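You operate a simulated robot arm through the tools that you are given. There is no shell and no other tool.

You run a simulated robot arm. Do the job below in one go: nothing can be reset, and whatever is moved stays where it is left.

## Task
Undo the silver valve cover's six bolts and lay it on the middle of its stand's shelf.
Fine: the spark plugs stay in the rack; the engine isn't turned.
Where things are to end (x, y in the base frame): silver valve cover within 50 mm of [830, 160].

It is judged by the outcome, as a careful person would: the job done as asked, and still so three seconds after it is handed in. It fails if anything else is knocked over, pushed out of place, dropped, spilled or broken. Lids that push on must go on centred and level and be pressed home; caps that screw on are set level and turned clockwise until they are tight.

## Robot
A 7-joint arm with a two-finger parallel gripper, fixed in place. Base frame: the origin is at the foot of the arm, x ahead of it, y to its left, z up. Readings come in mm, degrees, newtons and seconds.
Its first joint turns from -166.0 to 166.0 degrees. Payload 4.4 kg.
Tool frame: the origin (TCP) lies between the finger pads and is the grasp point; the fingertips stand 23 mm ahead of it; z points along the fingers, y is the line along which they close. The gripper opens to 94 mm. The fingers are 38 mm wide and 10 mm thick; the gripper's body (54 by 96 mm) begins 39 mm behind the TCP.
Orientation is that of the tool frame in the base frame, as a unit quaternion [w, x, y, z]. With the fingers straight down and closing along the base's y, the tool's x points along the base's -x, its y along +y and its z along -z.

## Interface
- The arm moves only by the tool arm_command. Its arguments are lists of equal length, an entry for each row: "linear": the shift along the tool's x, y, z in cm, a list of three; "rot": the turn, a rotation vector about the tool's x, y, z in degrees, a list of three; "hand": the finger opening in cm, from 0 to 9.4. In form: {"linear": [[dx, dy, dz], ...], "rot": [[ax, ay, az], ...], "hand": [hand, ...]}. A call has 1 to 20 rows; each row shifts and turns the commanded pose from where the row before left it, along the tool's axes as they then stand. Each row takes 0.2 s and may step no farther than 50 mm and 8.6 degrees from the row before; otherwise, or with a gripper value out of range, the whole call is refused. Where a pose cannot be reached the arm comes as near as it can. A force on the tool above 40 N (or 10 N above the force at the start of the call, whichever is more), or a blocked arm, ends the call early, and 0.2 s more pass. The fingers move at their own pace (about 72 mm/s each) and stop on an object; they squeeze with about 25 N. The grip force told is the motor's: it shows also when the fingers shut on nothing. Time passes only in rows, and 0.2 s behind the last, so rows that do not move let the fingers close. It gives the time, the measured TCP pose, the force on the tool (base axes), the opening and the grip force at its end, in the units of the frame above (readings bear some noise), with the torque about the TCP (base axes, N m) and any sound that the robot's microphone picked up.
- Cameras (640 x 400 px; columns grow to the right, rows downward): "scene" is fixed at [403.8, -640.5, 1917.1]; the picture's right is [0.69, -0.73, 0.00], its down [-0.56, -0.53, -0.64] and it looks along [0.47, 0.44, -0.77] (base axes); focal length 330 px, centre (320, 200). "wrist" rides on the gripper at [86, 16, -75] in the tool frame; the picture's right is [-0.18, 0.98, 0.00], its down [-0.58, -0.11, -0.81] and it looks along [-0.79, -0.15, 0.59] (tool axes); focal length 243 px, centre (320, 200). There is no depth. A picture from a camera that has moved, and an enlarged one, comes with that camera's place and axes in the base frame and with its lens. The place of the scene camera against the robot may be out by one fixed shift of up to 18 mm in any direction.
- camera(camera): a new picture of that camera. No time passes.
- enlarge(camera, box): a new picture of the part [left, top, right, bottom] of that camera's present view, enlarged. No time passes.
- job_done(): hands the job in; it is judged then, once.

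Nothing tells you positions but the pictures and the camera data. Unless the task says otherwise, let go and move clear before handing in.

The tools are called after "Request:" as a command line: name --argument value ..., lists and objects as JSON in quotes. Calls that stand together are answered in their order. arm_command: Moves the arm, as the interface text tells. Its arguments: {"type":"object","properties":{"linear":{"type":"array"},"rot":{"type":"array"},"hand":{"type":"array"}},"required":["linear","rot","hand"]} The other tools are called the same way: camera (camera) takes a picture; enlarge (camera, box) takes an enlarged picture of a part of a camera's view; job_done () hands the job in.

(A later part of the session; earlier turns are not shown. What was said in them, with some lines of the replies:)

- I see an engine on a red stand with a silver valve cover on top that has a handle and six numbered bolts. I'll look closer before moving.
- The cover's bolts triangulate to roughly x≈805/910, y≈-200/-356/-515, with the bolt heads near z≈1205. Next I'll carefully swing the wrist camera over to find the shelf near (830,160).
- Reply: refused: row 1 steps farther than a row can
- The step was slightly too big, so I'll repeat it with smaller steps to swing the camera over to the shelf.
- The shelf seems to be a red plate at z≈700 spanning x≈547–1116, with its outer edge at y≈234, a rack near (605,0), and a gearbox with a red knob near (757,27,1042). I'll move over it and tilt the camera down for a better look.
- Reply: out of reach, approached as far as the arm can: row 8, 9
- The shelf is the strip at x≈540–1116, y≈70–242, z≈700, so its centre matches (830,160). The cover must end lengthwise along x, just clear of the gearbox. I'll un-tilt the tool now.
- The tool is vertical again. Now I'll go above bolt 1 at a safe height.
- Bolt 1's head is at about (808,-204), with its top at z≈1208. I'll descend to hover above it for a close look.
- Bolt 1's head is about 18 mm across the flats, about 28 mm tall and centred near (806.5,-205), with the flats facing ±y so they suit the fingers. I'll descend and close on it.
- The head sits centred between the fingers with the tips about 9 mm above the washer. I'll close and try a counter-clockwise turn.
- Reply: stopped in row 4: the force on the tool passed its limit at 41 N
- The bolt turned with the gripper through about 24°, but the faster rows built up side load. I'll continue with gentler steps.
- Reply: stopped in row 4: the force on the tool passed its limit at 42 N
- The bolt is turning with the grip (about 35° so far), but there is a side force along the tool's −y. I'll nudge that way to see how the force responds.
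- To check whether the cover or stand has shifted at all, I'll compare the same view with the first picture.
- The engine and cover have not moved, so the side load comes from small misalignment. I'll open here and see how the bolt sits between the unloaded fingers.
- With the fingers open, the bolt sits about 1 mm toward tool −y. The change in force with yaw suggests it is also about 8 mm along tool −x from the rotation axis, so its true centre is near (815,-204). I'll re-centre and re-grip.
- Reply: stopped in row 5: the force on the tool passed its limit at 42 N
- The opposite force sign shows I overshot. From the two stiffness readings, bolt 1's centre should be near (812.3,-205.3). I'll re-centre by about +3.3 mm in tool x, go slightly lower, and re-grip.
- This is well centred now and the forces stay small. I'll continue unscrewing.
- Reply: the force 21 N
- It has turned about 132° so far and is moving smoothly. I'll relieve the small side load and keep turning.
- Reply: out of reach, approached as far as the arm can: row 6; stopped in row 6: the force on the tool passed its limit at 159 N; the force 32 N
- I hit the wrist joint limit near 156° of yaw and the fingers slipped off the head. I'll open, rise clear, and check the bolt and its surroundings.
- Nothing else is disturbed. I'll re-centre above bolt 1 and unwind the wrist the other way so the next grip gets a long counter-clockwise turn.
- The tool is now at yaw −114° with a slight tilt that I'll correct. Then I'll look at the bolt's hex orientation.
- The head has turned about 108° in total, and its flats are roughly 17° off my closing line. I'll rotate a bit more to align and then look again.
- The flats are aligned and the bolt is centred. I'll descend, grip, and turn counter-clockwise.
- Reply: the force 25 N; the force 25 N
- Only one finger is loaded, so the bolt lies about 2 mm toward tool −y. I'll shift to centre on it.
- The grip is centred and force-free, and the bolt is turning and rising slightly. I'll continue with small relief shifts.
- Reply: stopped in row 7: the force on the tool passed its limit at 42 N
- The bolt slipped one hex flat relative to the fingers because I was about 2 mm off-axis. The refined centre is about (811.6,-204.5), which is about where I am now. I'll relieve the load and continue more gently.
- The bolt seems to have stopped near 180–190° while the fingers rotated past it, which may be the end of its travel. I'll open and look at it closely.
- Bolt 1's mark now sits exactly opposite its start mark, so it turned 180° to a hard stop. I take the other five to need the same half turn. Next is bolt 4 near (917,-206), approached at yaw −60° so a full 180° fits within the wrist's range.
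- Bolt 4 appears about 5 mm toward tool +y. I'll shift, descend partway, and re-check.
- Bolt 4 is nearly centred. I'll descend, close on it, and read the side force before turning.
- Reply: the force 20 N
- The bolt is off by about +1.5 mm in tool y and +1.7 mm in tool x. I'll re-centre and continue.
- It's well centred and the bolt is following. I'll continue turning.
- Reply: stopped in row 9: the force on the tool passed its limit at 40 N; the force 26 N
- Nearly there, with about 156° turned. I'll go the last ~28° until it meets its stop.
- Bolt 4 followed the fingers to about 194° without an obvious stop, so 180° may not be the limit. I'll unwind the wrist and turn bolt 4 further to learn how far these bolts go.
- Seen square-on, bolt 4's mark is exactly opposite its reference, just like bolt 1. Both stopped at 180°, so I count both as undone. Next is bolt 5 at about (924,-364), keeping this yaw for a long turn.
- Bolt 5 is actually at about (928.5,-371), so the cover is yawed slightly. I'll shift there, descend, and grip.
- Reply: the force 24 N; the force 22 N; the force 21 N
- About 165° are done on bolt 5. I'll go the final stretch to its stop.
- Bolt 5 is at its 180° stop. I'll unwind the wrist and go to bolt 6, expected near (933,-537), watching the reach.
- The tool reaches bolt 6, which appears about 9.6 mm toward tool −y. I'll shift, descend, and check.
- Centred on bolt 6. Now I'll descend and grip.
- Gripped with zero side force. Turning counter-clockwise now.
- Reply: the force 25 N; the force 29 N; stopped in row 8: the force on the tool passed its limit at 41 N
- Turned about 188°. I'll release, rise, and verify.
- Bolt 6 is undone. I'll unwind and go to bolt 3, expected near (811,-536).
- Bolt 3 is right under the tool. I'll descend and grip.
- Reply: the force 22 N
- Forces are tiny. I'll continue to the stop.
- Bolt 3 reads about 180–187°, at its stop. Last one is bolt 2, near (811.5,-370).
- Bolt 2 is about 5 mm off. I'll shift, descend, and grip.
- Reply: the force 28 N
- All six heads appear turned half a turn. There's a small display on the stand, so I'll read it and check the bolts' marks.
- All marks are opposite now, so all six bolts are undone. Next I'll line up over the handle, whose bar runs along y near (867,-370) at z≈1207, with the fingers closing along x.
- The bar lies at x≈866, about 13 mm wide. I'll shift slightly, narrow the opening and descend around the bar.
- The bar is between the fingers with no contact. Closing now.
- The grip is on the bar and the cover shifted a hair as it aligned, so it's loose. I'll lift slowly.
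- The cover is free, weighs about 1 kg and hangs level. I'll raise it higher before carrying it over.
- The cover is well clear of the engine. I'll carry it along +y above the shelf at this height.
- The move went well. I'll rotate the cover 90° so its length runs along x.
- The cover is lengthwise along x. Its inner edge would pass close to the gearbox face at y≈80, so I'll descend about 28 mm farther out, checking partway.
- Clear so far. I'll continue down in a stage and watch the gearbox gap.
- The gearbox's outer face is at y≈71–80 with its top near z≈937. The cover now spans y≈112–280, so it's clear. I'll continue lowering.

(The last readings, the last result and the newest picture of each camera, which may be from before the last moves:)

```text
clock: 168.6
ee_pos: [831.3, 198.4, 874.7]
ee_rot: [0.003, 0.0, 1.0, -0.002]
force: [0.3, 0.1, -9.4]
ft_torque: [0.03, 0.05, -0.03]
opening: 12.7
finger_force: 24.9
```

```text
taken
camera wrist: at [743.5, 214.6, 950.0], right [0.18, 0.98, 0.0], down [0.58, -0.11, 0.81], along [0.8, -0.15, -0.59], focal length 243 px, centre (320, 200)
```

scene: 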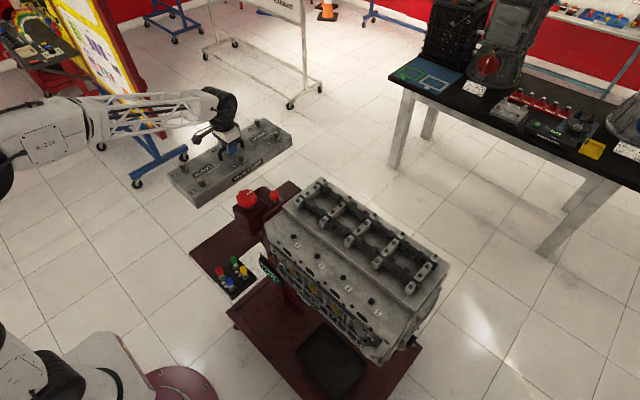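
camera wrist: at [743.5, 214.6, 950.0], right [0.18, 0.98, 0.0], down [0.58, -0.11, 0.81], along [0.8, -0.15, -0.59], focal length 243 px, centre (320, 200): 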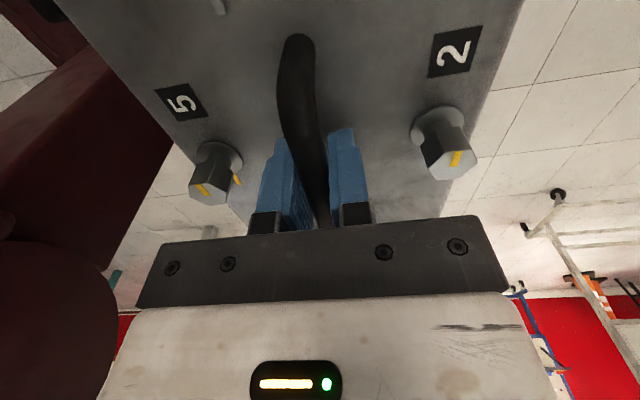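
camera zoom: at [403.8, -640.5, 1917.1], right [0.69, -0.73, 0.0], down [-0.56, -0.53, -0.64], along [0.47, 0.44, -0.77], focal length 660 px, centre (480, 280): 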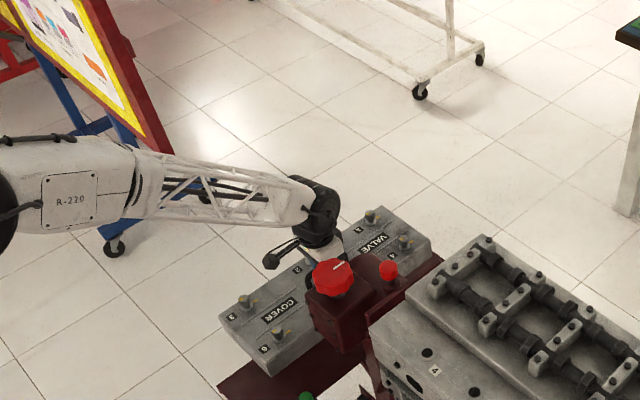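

There's still clearance, and the gearbox side continues down, so I'll keep the cover's edge a safe ~13 mm away by placing at TCP y≈178. I'll lower further and then ease inward.

Request:
arm_command --linear '[[0, 0, 1], [0, 0, 1.5], [0, 0, 1], [0, -0.5, 0], [0, -0.5, 0], [0, -0.5, 0], [0, -0.5, 0], [0, 0, 0]]' --rot '[[0, 0, 0], [0, 0, 0], [0, 0, 0], [0, 0, 0], [0, 0, 0], [0, 0, 0], [0, 0, 0], [0, 0, 0]]' --hand '[0.5, 0.5, 0.5, 0.5, 0.5, 0.5, 0.5, 0.5]'

Request:
camera --camera "scene"

Request:
enlarge --camera "scene" --box '[170, 140, 310, 260]'

Request:
camera --camera "wrist"

```text
clock: 170.4
ee_pos: [832.7, 175.2, 840.9]
ee_rot: [0.003, -0.001, 1.0, -0.003]
force: [-0.4, -0.3, -9.6]
ft_torque: [-0.03, 0.04, 0.04]
opening: 12.7
finger_force: 25.0
```

```text
taken
```

scene: 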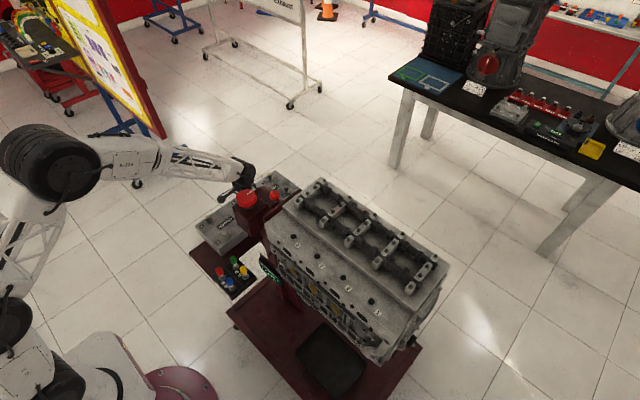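

```text
3.33 times, centred on (240, 200) of scene
camera zoom: at [403.8, -640.5, 1917.1], right [0.69, -0.73, 0.0], down [-0.56, -0.53, -0.64], along [0.47, 0.44, -0.77], focal length 1100 px, centre (587, 200)
```

zoom: 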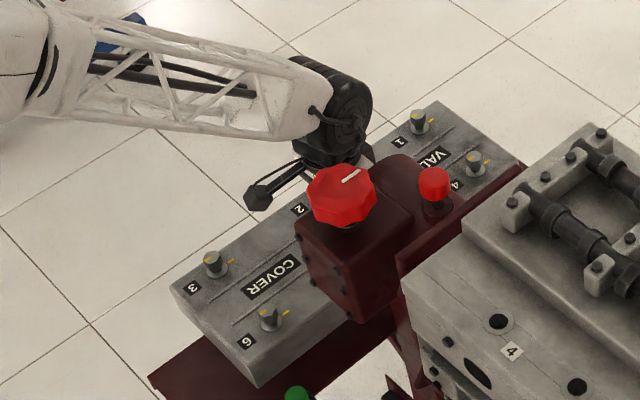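

```text
taken
camera wrist: at [745.1, 192.2, 915.6], right [0.18, 0.98, 0.0], down [0.58, -0.11, 0.81], along [0.8, -0.15, -0.59], focal length 243 px, centre (320, 200)
```

wrist: 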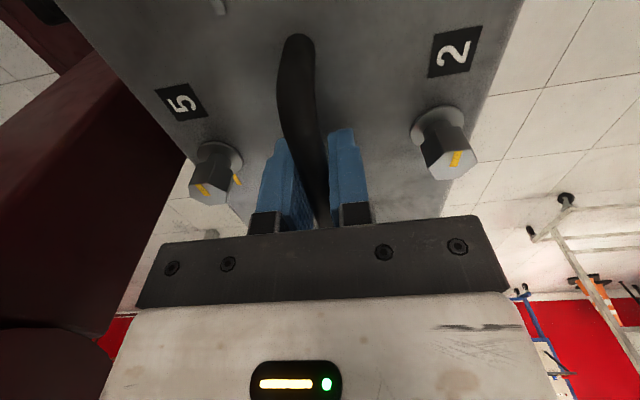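

Everything is clear. I'll lower slowly toward the shelf, watching the vertical force.

Request:
arm_command --linear '[[0, 0, 0.5], [0, 0, 0.5], [0, 0, 0.5], [0, 0, 0.5], [0, 0, 0]]' --rot '[[0, 0, 0], [0, 0, 0], [0, 0, 0], [0, 0, 0], [0, 0, 0]]' --hand '[0.5, 0.5, 0.5, 0.5, 0.5]'

Request:
enlarge --camera "scene" --box '[170, 170, 290, 260]'

```text
clock: 171.6
ee_pos: [833.4, 176.7, 820.1]
ee_rot: [0.002, 0.0, 1.0, -0.002]
force: [-0.4, 1.2, -8.7]
ft_torque: [-0.01, 0.01, 0.0]
opening: 12.6
finger_force: 25.2
```

```text
4.44 times, centred on (230, 215) of scene
camera zoom: at [403.8, -640.5, 1917.1], right [0.69, -0.73, 0.0], down [-0.56, -0.53, -0.64], along [0.47, 0.44, -0.77], focal length 1466 px, centre (720, 133)
```

zoom: 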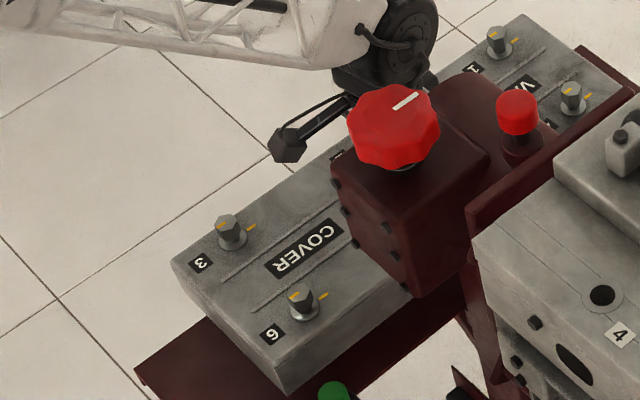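

Request:
arm_command --linear '[[0, 0, 0.4], [0, 0, 0.4], [0, 0, 0.4], [0, 0, 0.4], [0, 0, 0.4], [0, 0, 0]]' --rot '[[0, 0, 0], [0, 0, 0], [0, 0, 0], [0, 0, 0], [0, 0, 0], [0, 0, 0]]' --hand '[0.5, 0.5, 0.5, 0.5, 0.5, 0.5]'

Request:
enlarge --camera "scene" --box '[170, 170, 290, 260]'

```text
clock: 173.0
ee_pos: [832.6, 177.1, 800.7]
ee_rot: [0.003, 0.0, 1.0, -0.003]
force: [-0.1, 0.8, -10.1]
ft_torque: [0.0, 0.02, -0.02]
opening: 12.6
finger_force: 25.0
```

```text
4.44 times, centred on (230, 215) of scene
camera zoom: at [403.8, -640.5, 1917.1], right [0.69, -0.73, 0.0], down [-0.56, -0.53, -0.64], along [0.47, 0.44, -0.77], focal length 1466 px, centre (720, 133)
```

zoom: 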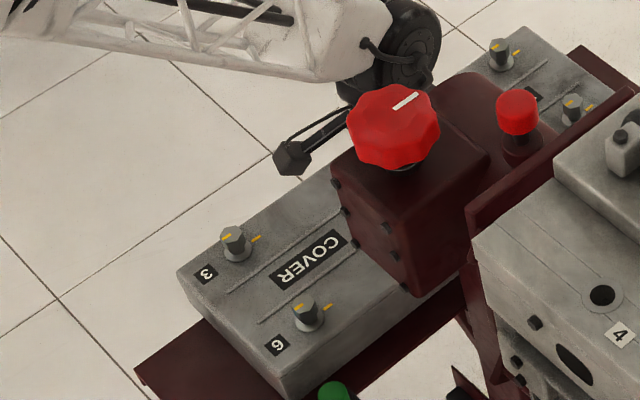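

Request:
arm_command --linear '[[0, 0, 0.3], [0, 0, 0.3], [0, 0, 0.3], [0, 0, 0.3], [0, 0, 0]]' --rot '[[0, 0, 0], [0, 0, 0], [0, 0, 0], [0, 0, 0], [0, 0, 0]]' --hand '[0.5, 0.5, 0.5, 0.5, 0.5]'

Request:
arm_command --linear '[[0, 0, 0.2], [0, 0, 0.2], [0, 0, 0.2], [0, 0, 0]]' --rot '[[0, 0, 0], [0, 0, 0], [0, 0, 0], [0, 0, 0]]' --hand '[0.5, 0.5, 0.5, 0.5]'

Request:
enlarge --camera "scene" --box '[170, 170, 290, 260]'

```text
clock: 174.2
ee_pos: [833.4, 176.3, 788.6]
ee_rot: [0.002, 0.0, 1.0, -0.003]
force: [-1.1, -0.9, -9.7]
ft_torque: [0.01, 0.06, 0.01]
opening: 12.8
finger_force: 24.9
```

```text
clock: 175.2
ee_pos: [834.6, 176.8, 783.8]
ee_rot: [0.005, -0.001, 1.0, -0.001]
force: [4.0, 1.6, 22.1]
ft_torque: [-0.01, -0.02, -0.01]
opening: 13.0
finger_force: 25.2
```

```text
4.44 times, centred on (230, 215) of scene
camera zoom: at [403.8, -640.5, 1917.1], right [0.69, -0.73, 0.0], down [-0.56, -0.53, -0.64], along [0.47, 0.44, -0.77], focal length 1466 px, centre (720, 133)
```

zoom: 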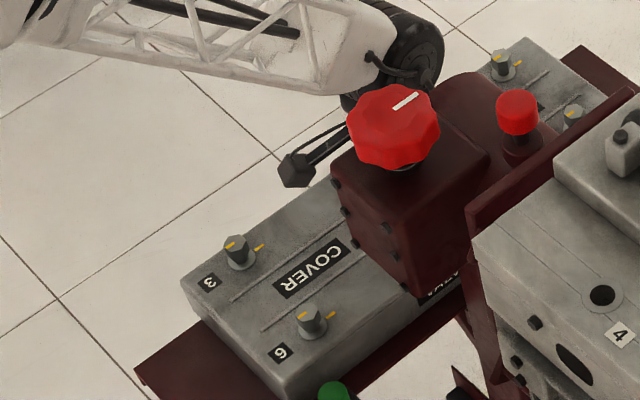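

Contact with the shelf. I'll relieve the downward push slightly, then open.

Request:
arm_command --linear '[[0, 0, -0.08], [0, 0, 0], [0, 0, 0]]' --rot '[[0, 0, 0], [0, 0, 0], [0, 0, 0]]' --hand '[0.5, 0.5, 0.5]'

Request:
camera --camera "wrist"

```text
clock: 176.0
ee_pos: [833.2, 176.5, 782.0]
ee_rot: [0.002, 0.001, 1.0, -0.002]
force: [6.7, 4.9, 11.6]
ft_torque: [0.0, -0.48, 0.01]
opening: 12.7
finger_force: 25.2
```

```text
taken
camera wrist: at [745.0, 192.6, 857.6], right [0.18, 0.98, 0.0], down [0.58, -0.11, 0.81], along [0.8, -0.15, -0.59], focal length 243 px, centre (320, 200)
```

wrist: 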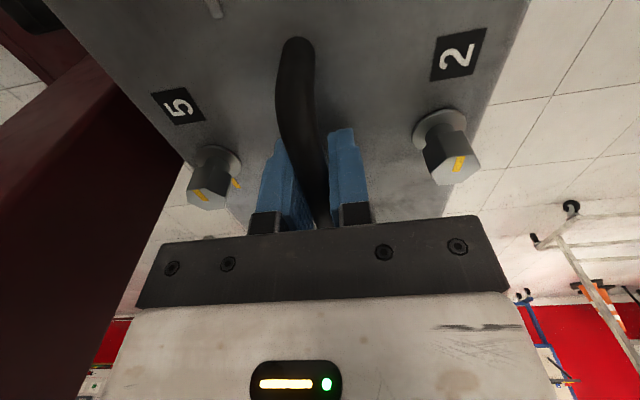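

Request:
arm_command --linear '[[0, 0, -0.06], [0, 0, 0], [0, 0, 0]]' --rot '[[0, 0, 0], [0, 0, 0], [0, 0, 0]]' --hand '[0.5, 0.5, 0.5]'

Request:
arm_command --linear '[[0, 0, 0], [0, 0, 0], [0, 0, 0], [0, 0, 0]]' --rot '[[0, 0, 0], [0, 0, 0], [0, 0, 0], [0, 0, 0]]' --hand '[1.8, 2.4, 3, 3.4]'

Request:
camera --camera "wrist"

Request:
enlarge --camera "scene" --box '[170, 170, 290, 260]'

```text
clock: 176.8
ee_pos: [831.1, 175.9, 782.2]
ee_rot: [0.002, -0.001, 1.0, -0.002]
force: [2.8, -0.6, -1.5]
ft_torque: [-0.01, -0.06, 0.05]
opening: 13.0
finger_force: 24.9
```

```text
clock: 177.8
ee_pos: [832.0, 177.1, 783.2]
ee_rot: [0.003, 0.0, 1.0, -0.002]
force: [-0.4, 0.0, -0.1]
ft_torque: [0.01, 0.03, -0.03]
opening: 33.9
finger_force: 0.0
```

```text
taken
camera wrist: at [744.7, 192.4, 858.3], right [0.18, 0.98, 0.0], down [0.58, -0.11, 0.81], along [0.8, -0.15, -0.59], focal length 243 px, centre (320, 200)
```

wrist: 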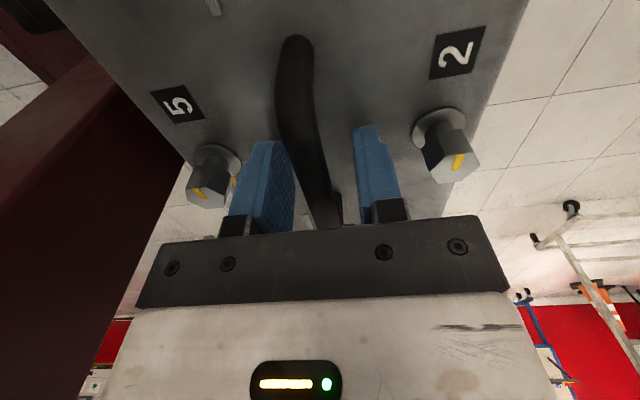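

```text
4.44 times, centred on (230, 215) of scene
camera zoom: at [403.8, -640.5, 1917.1], right [0.69, -0.73, 0.0], down [-0.56, -0.53, -0.64], along [0.47, 0.44, -0.77], focal length 1466 px, centre (720, 133)
```

zoom: 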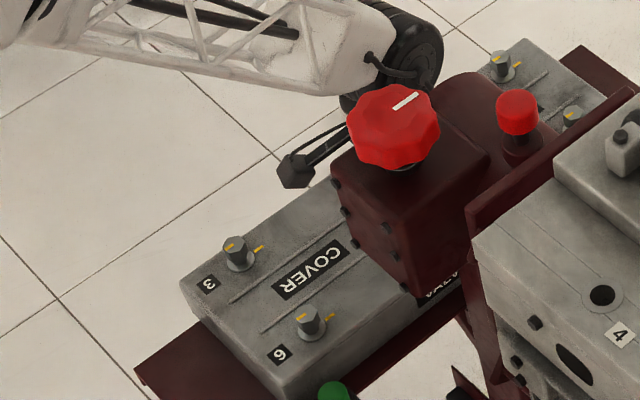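

The cover stays put with zero load on the tool. I'll rise straight up and clear.

Request:
arm_command --linear '[[0, 0, -0.5], [0, 0, -1], [0, 0, -1.5], [0, 0, -2], [0, 0, -3], [0, 0, -3], [0, 0, -4], [0, 0, -4], [0, 0, -4], [0, 0, -4], [0, 0, -4], [0, 0, -4], [0, 0, -4], [0, 0, 0]]' --rot '[[0, 0, 0], [0, 0, 0], [0, 0, 0], [0, 0, 0], [0, 0, 0], [0, 0, 0], [0, 0, 0], [0, 0, 0], [0, 0, 0], [0, 0, 0], [0, 0, 0], [0, 0, 0], [0, 0, 0], [0, 0, 0]]' --hand '[3.4, 3.4, 3.4, 3.4, 3.4, 3.4, 3.4, 3.4, 3.4, 3.4, 3.4, 3.4, 3.4, 3.4]'

Request:
camera --camera "wrist"

Request:
enlarge --camera "scene" --box '[160, 140, 340, 280]'

```text
clock: 180.8
ee_pos: [831.5, 178.5, 1176.9]
ee_rot: [0.003, 0.0, 1.0, -0.002]
force: [0.6, 0.0, -0.3]
ft_torque: [0.03, -0.03, 0.0]
opening: 34.1
finger_force: 0.0
```

```text
taken
camera wrist: at [744.4, 194.4, 1252.4], right [0.18, 0.98, 0.0], down [0.58, -0.11, 0.81], along [0.8, -0.15, -0.59], focal length 243 px, centre (320, 200)
```

wrist: 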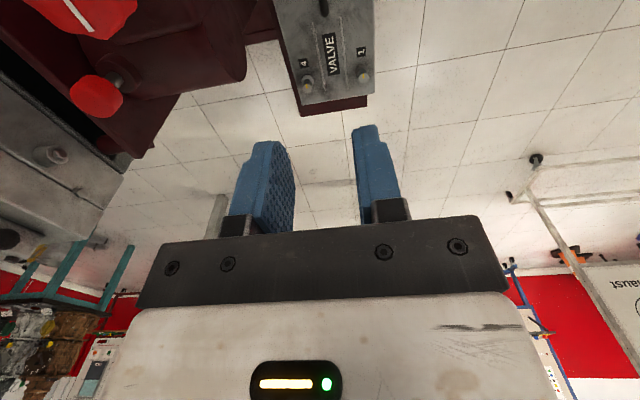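

```text
2.86 times, centred on (250, 210) of scene
camera zoom: at [403.8, -640.5, 1917.1], right [0.69, -0.73, 0.0], down [-0.56, -0.53, -0.64], along [0.47, 0.44, -0.77], focal length 942 px, centre (520, 171)
```

zoom: 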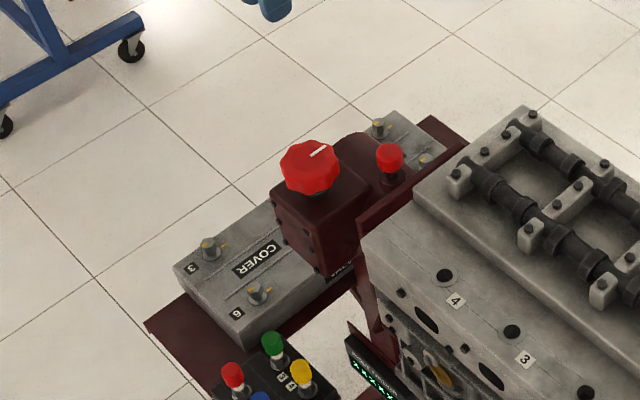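

The cover is resting on the shelf. I'll back off and take a verification look.

Request:
arm_command --linear '[[2, 0, -2], [4, 0, -2], [4, 0, -2], [4, 0, -2], [4, 0, -2], [4, 0, -2], [2, 0, 0], [0, 0, 0]]' --rot '[[0, 0, 0], [0, 0, 0], [0, 0, 0], [0, 0, 0], [0, 0, 0], [0, 0, 0], [0, 0, 0], [0, 0, 0]]' --hand '[3.4, 4, 6, 8, 9, 9, 9, 9]'

Request:
camera --camera "wrist"

Request:
camera --camera "scene"

```text
clock: 182.6
ee_pos: [589.1, 177.2, 1294.6]
ee_rot: [0.003, 0.0, 1.0, -0.001]
force: [-0.3, 0.7, 0.4]
ft_torque: [-0.01, -0.03, -0.01]
opening: 89.8
finger_force: 0.0
```

```text
taken
camera wrist: at [501.1, 193.0, 1368.4], right [0.18, 0.98, 0.0], down [0.58, -0.11, 0.81], along [0.8, -0.15, -0.59], focal length 243 px, centre (320, 200)
```

wrist: 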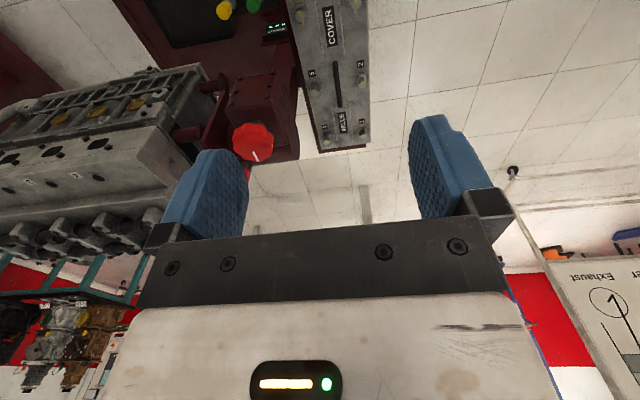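

```text
taken
```

scene: 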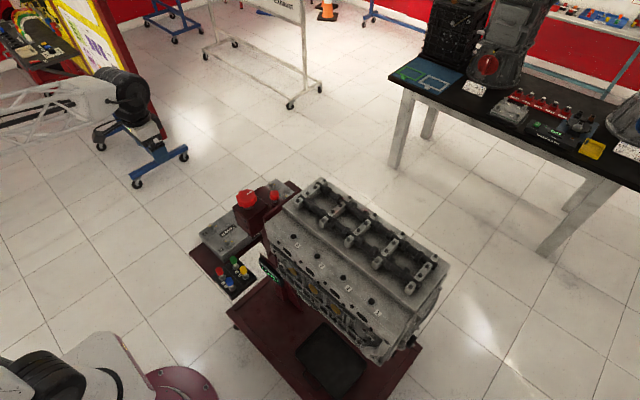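

The cover lies flat on the shelf with its centre at about (830,176), clear of the gearbox and the plug rack. The gripper is open and well away, and nothing else has moved, so I'm handing in.

Request:
job_done

```text
The job is handed in.
```

The valve cover is off the engine and lying level on the stand's shelf. Its centre is at about (830, 176), roughly 16 mm from the target and inside the 50 mm limit.

- **Bolts:** I turned all six counter-clockwise about half a turn. Each ended with its yellow mark opposite the reference on the cover, and the cover lifted freely (about 1 kg).
- **Placement:** I set it a little outboard of the shelf's middle to stay clear of the gearbox. Its outer edge hangs slightly over the shelf edge, but it stayed put when I let go.
- **Surroundings:** The spark plugs stayed in their rack and I didn't turn the engine. In the final pictures nothing else had moved. While undoing bolt 1, the wrist hit its joint limit and the fingers slipped off the head, with the force peaking at 159 N. I saw nothing disturbed by that.
- **Bolt order:** A small display on the stand is labelled "BOLT ORDER" and shows six X-shaped characters. I only noticed it after the bolts were undone, so I followed no set sequence (1, 4, 5, 6, 3, 2). The task didn't ask for one.
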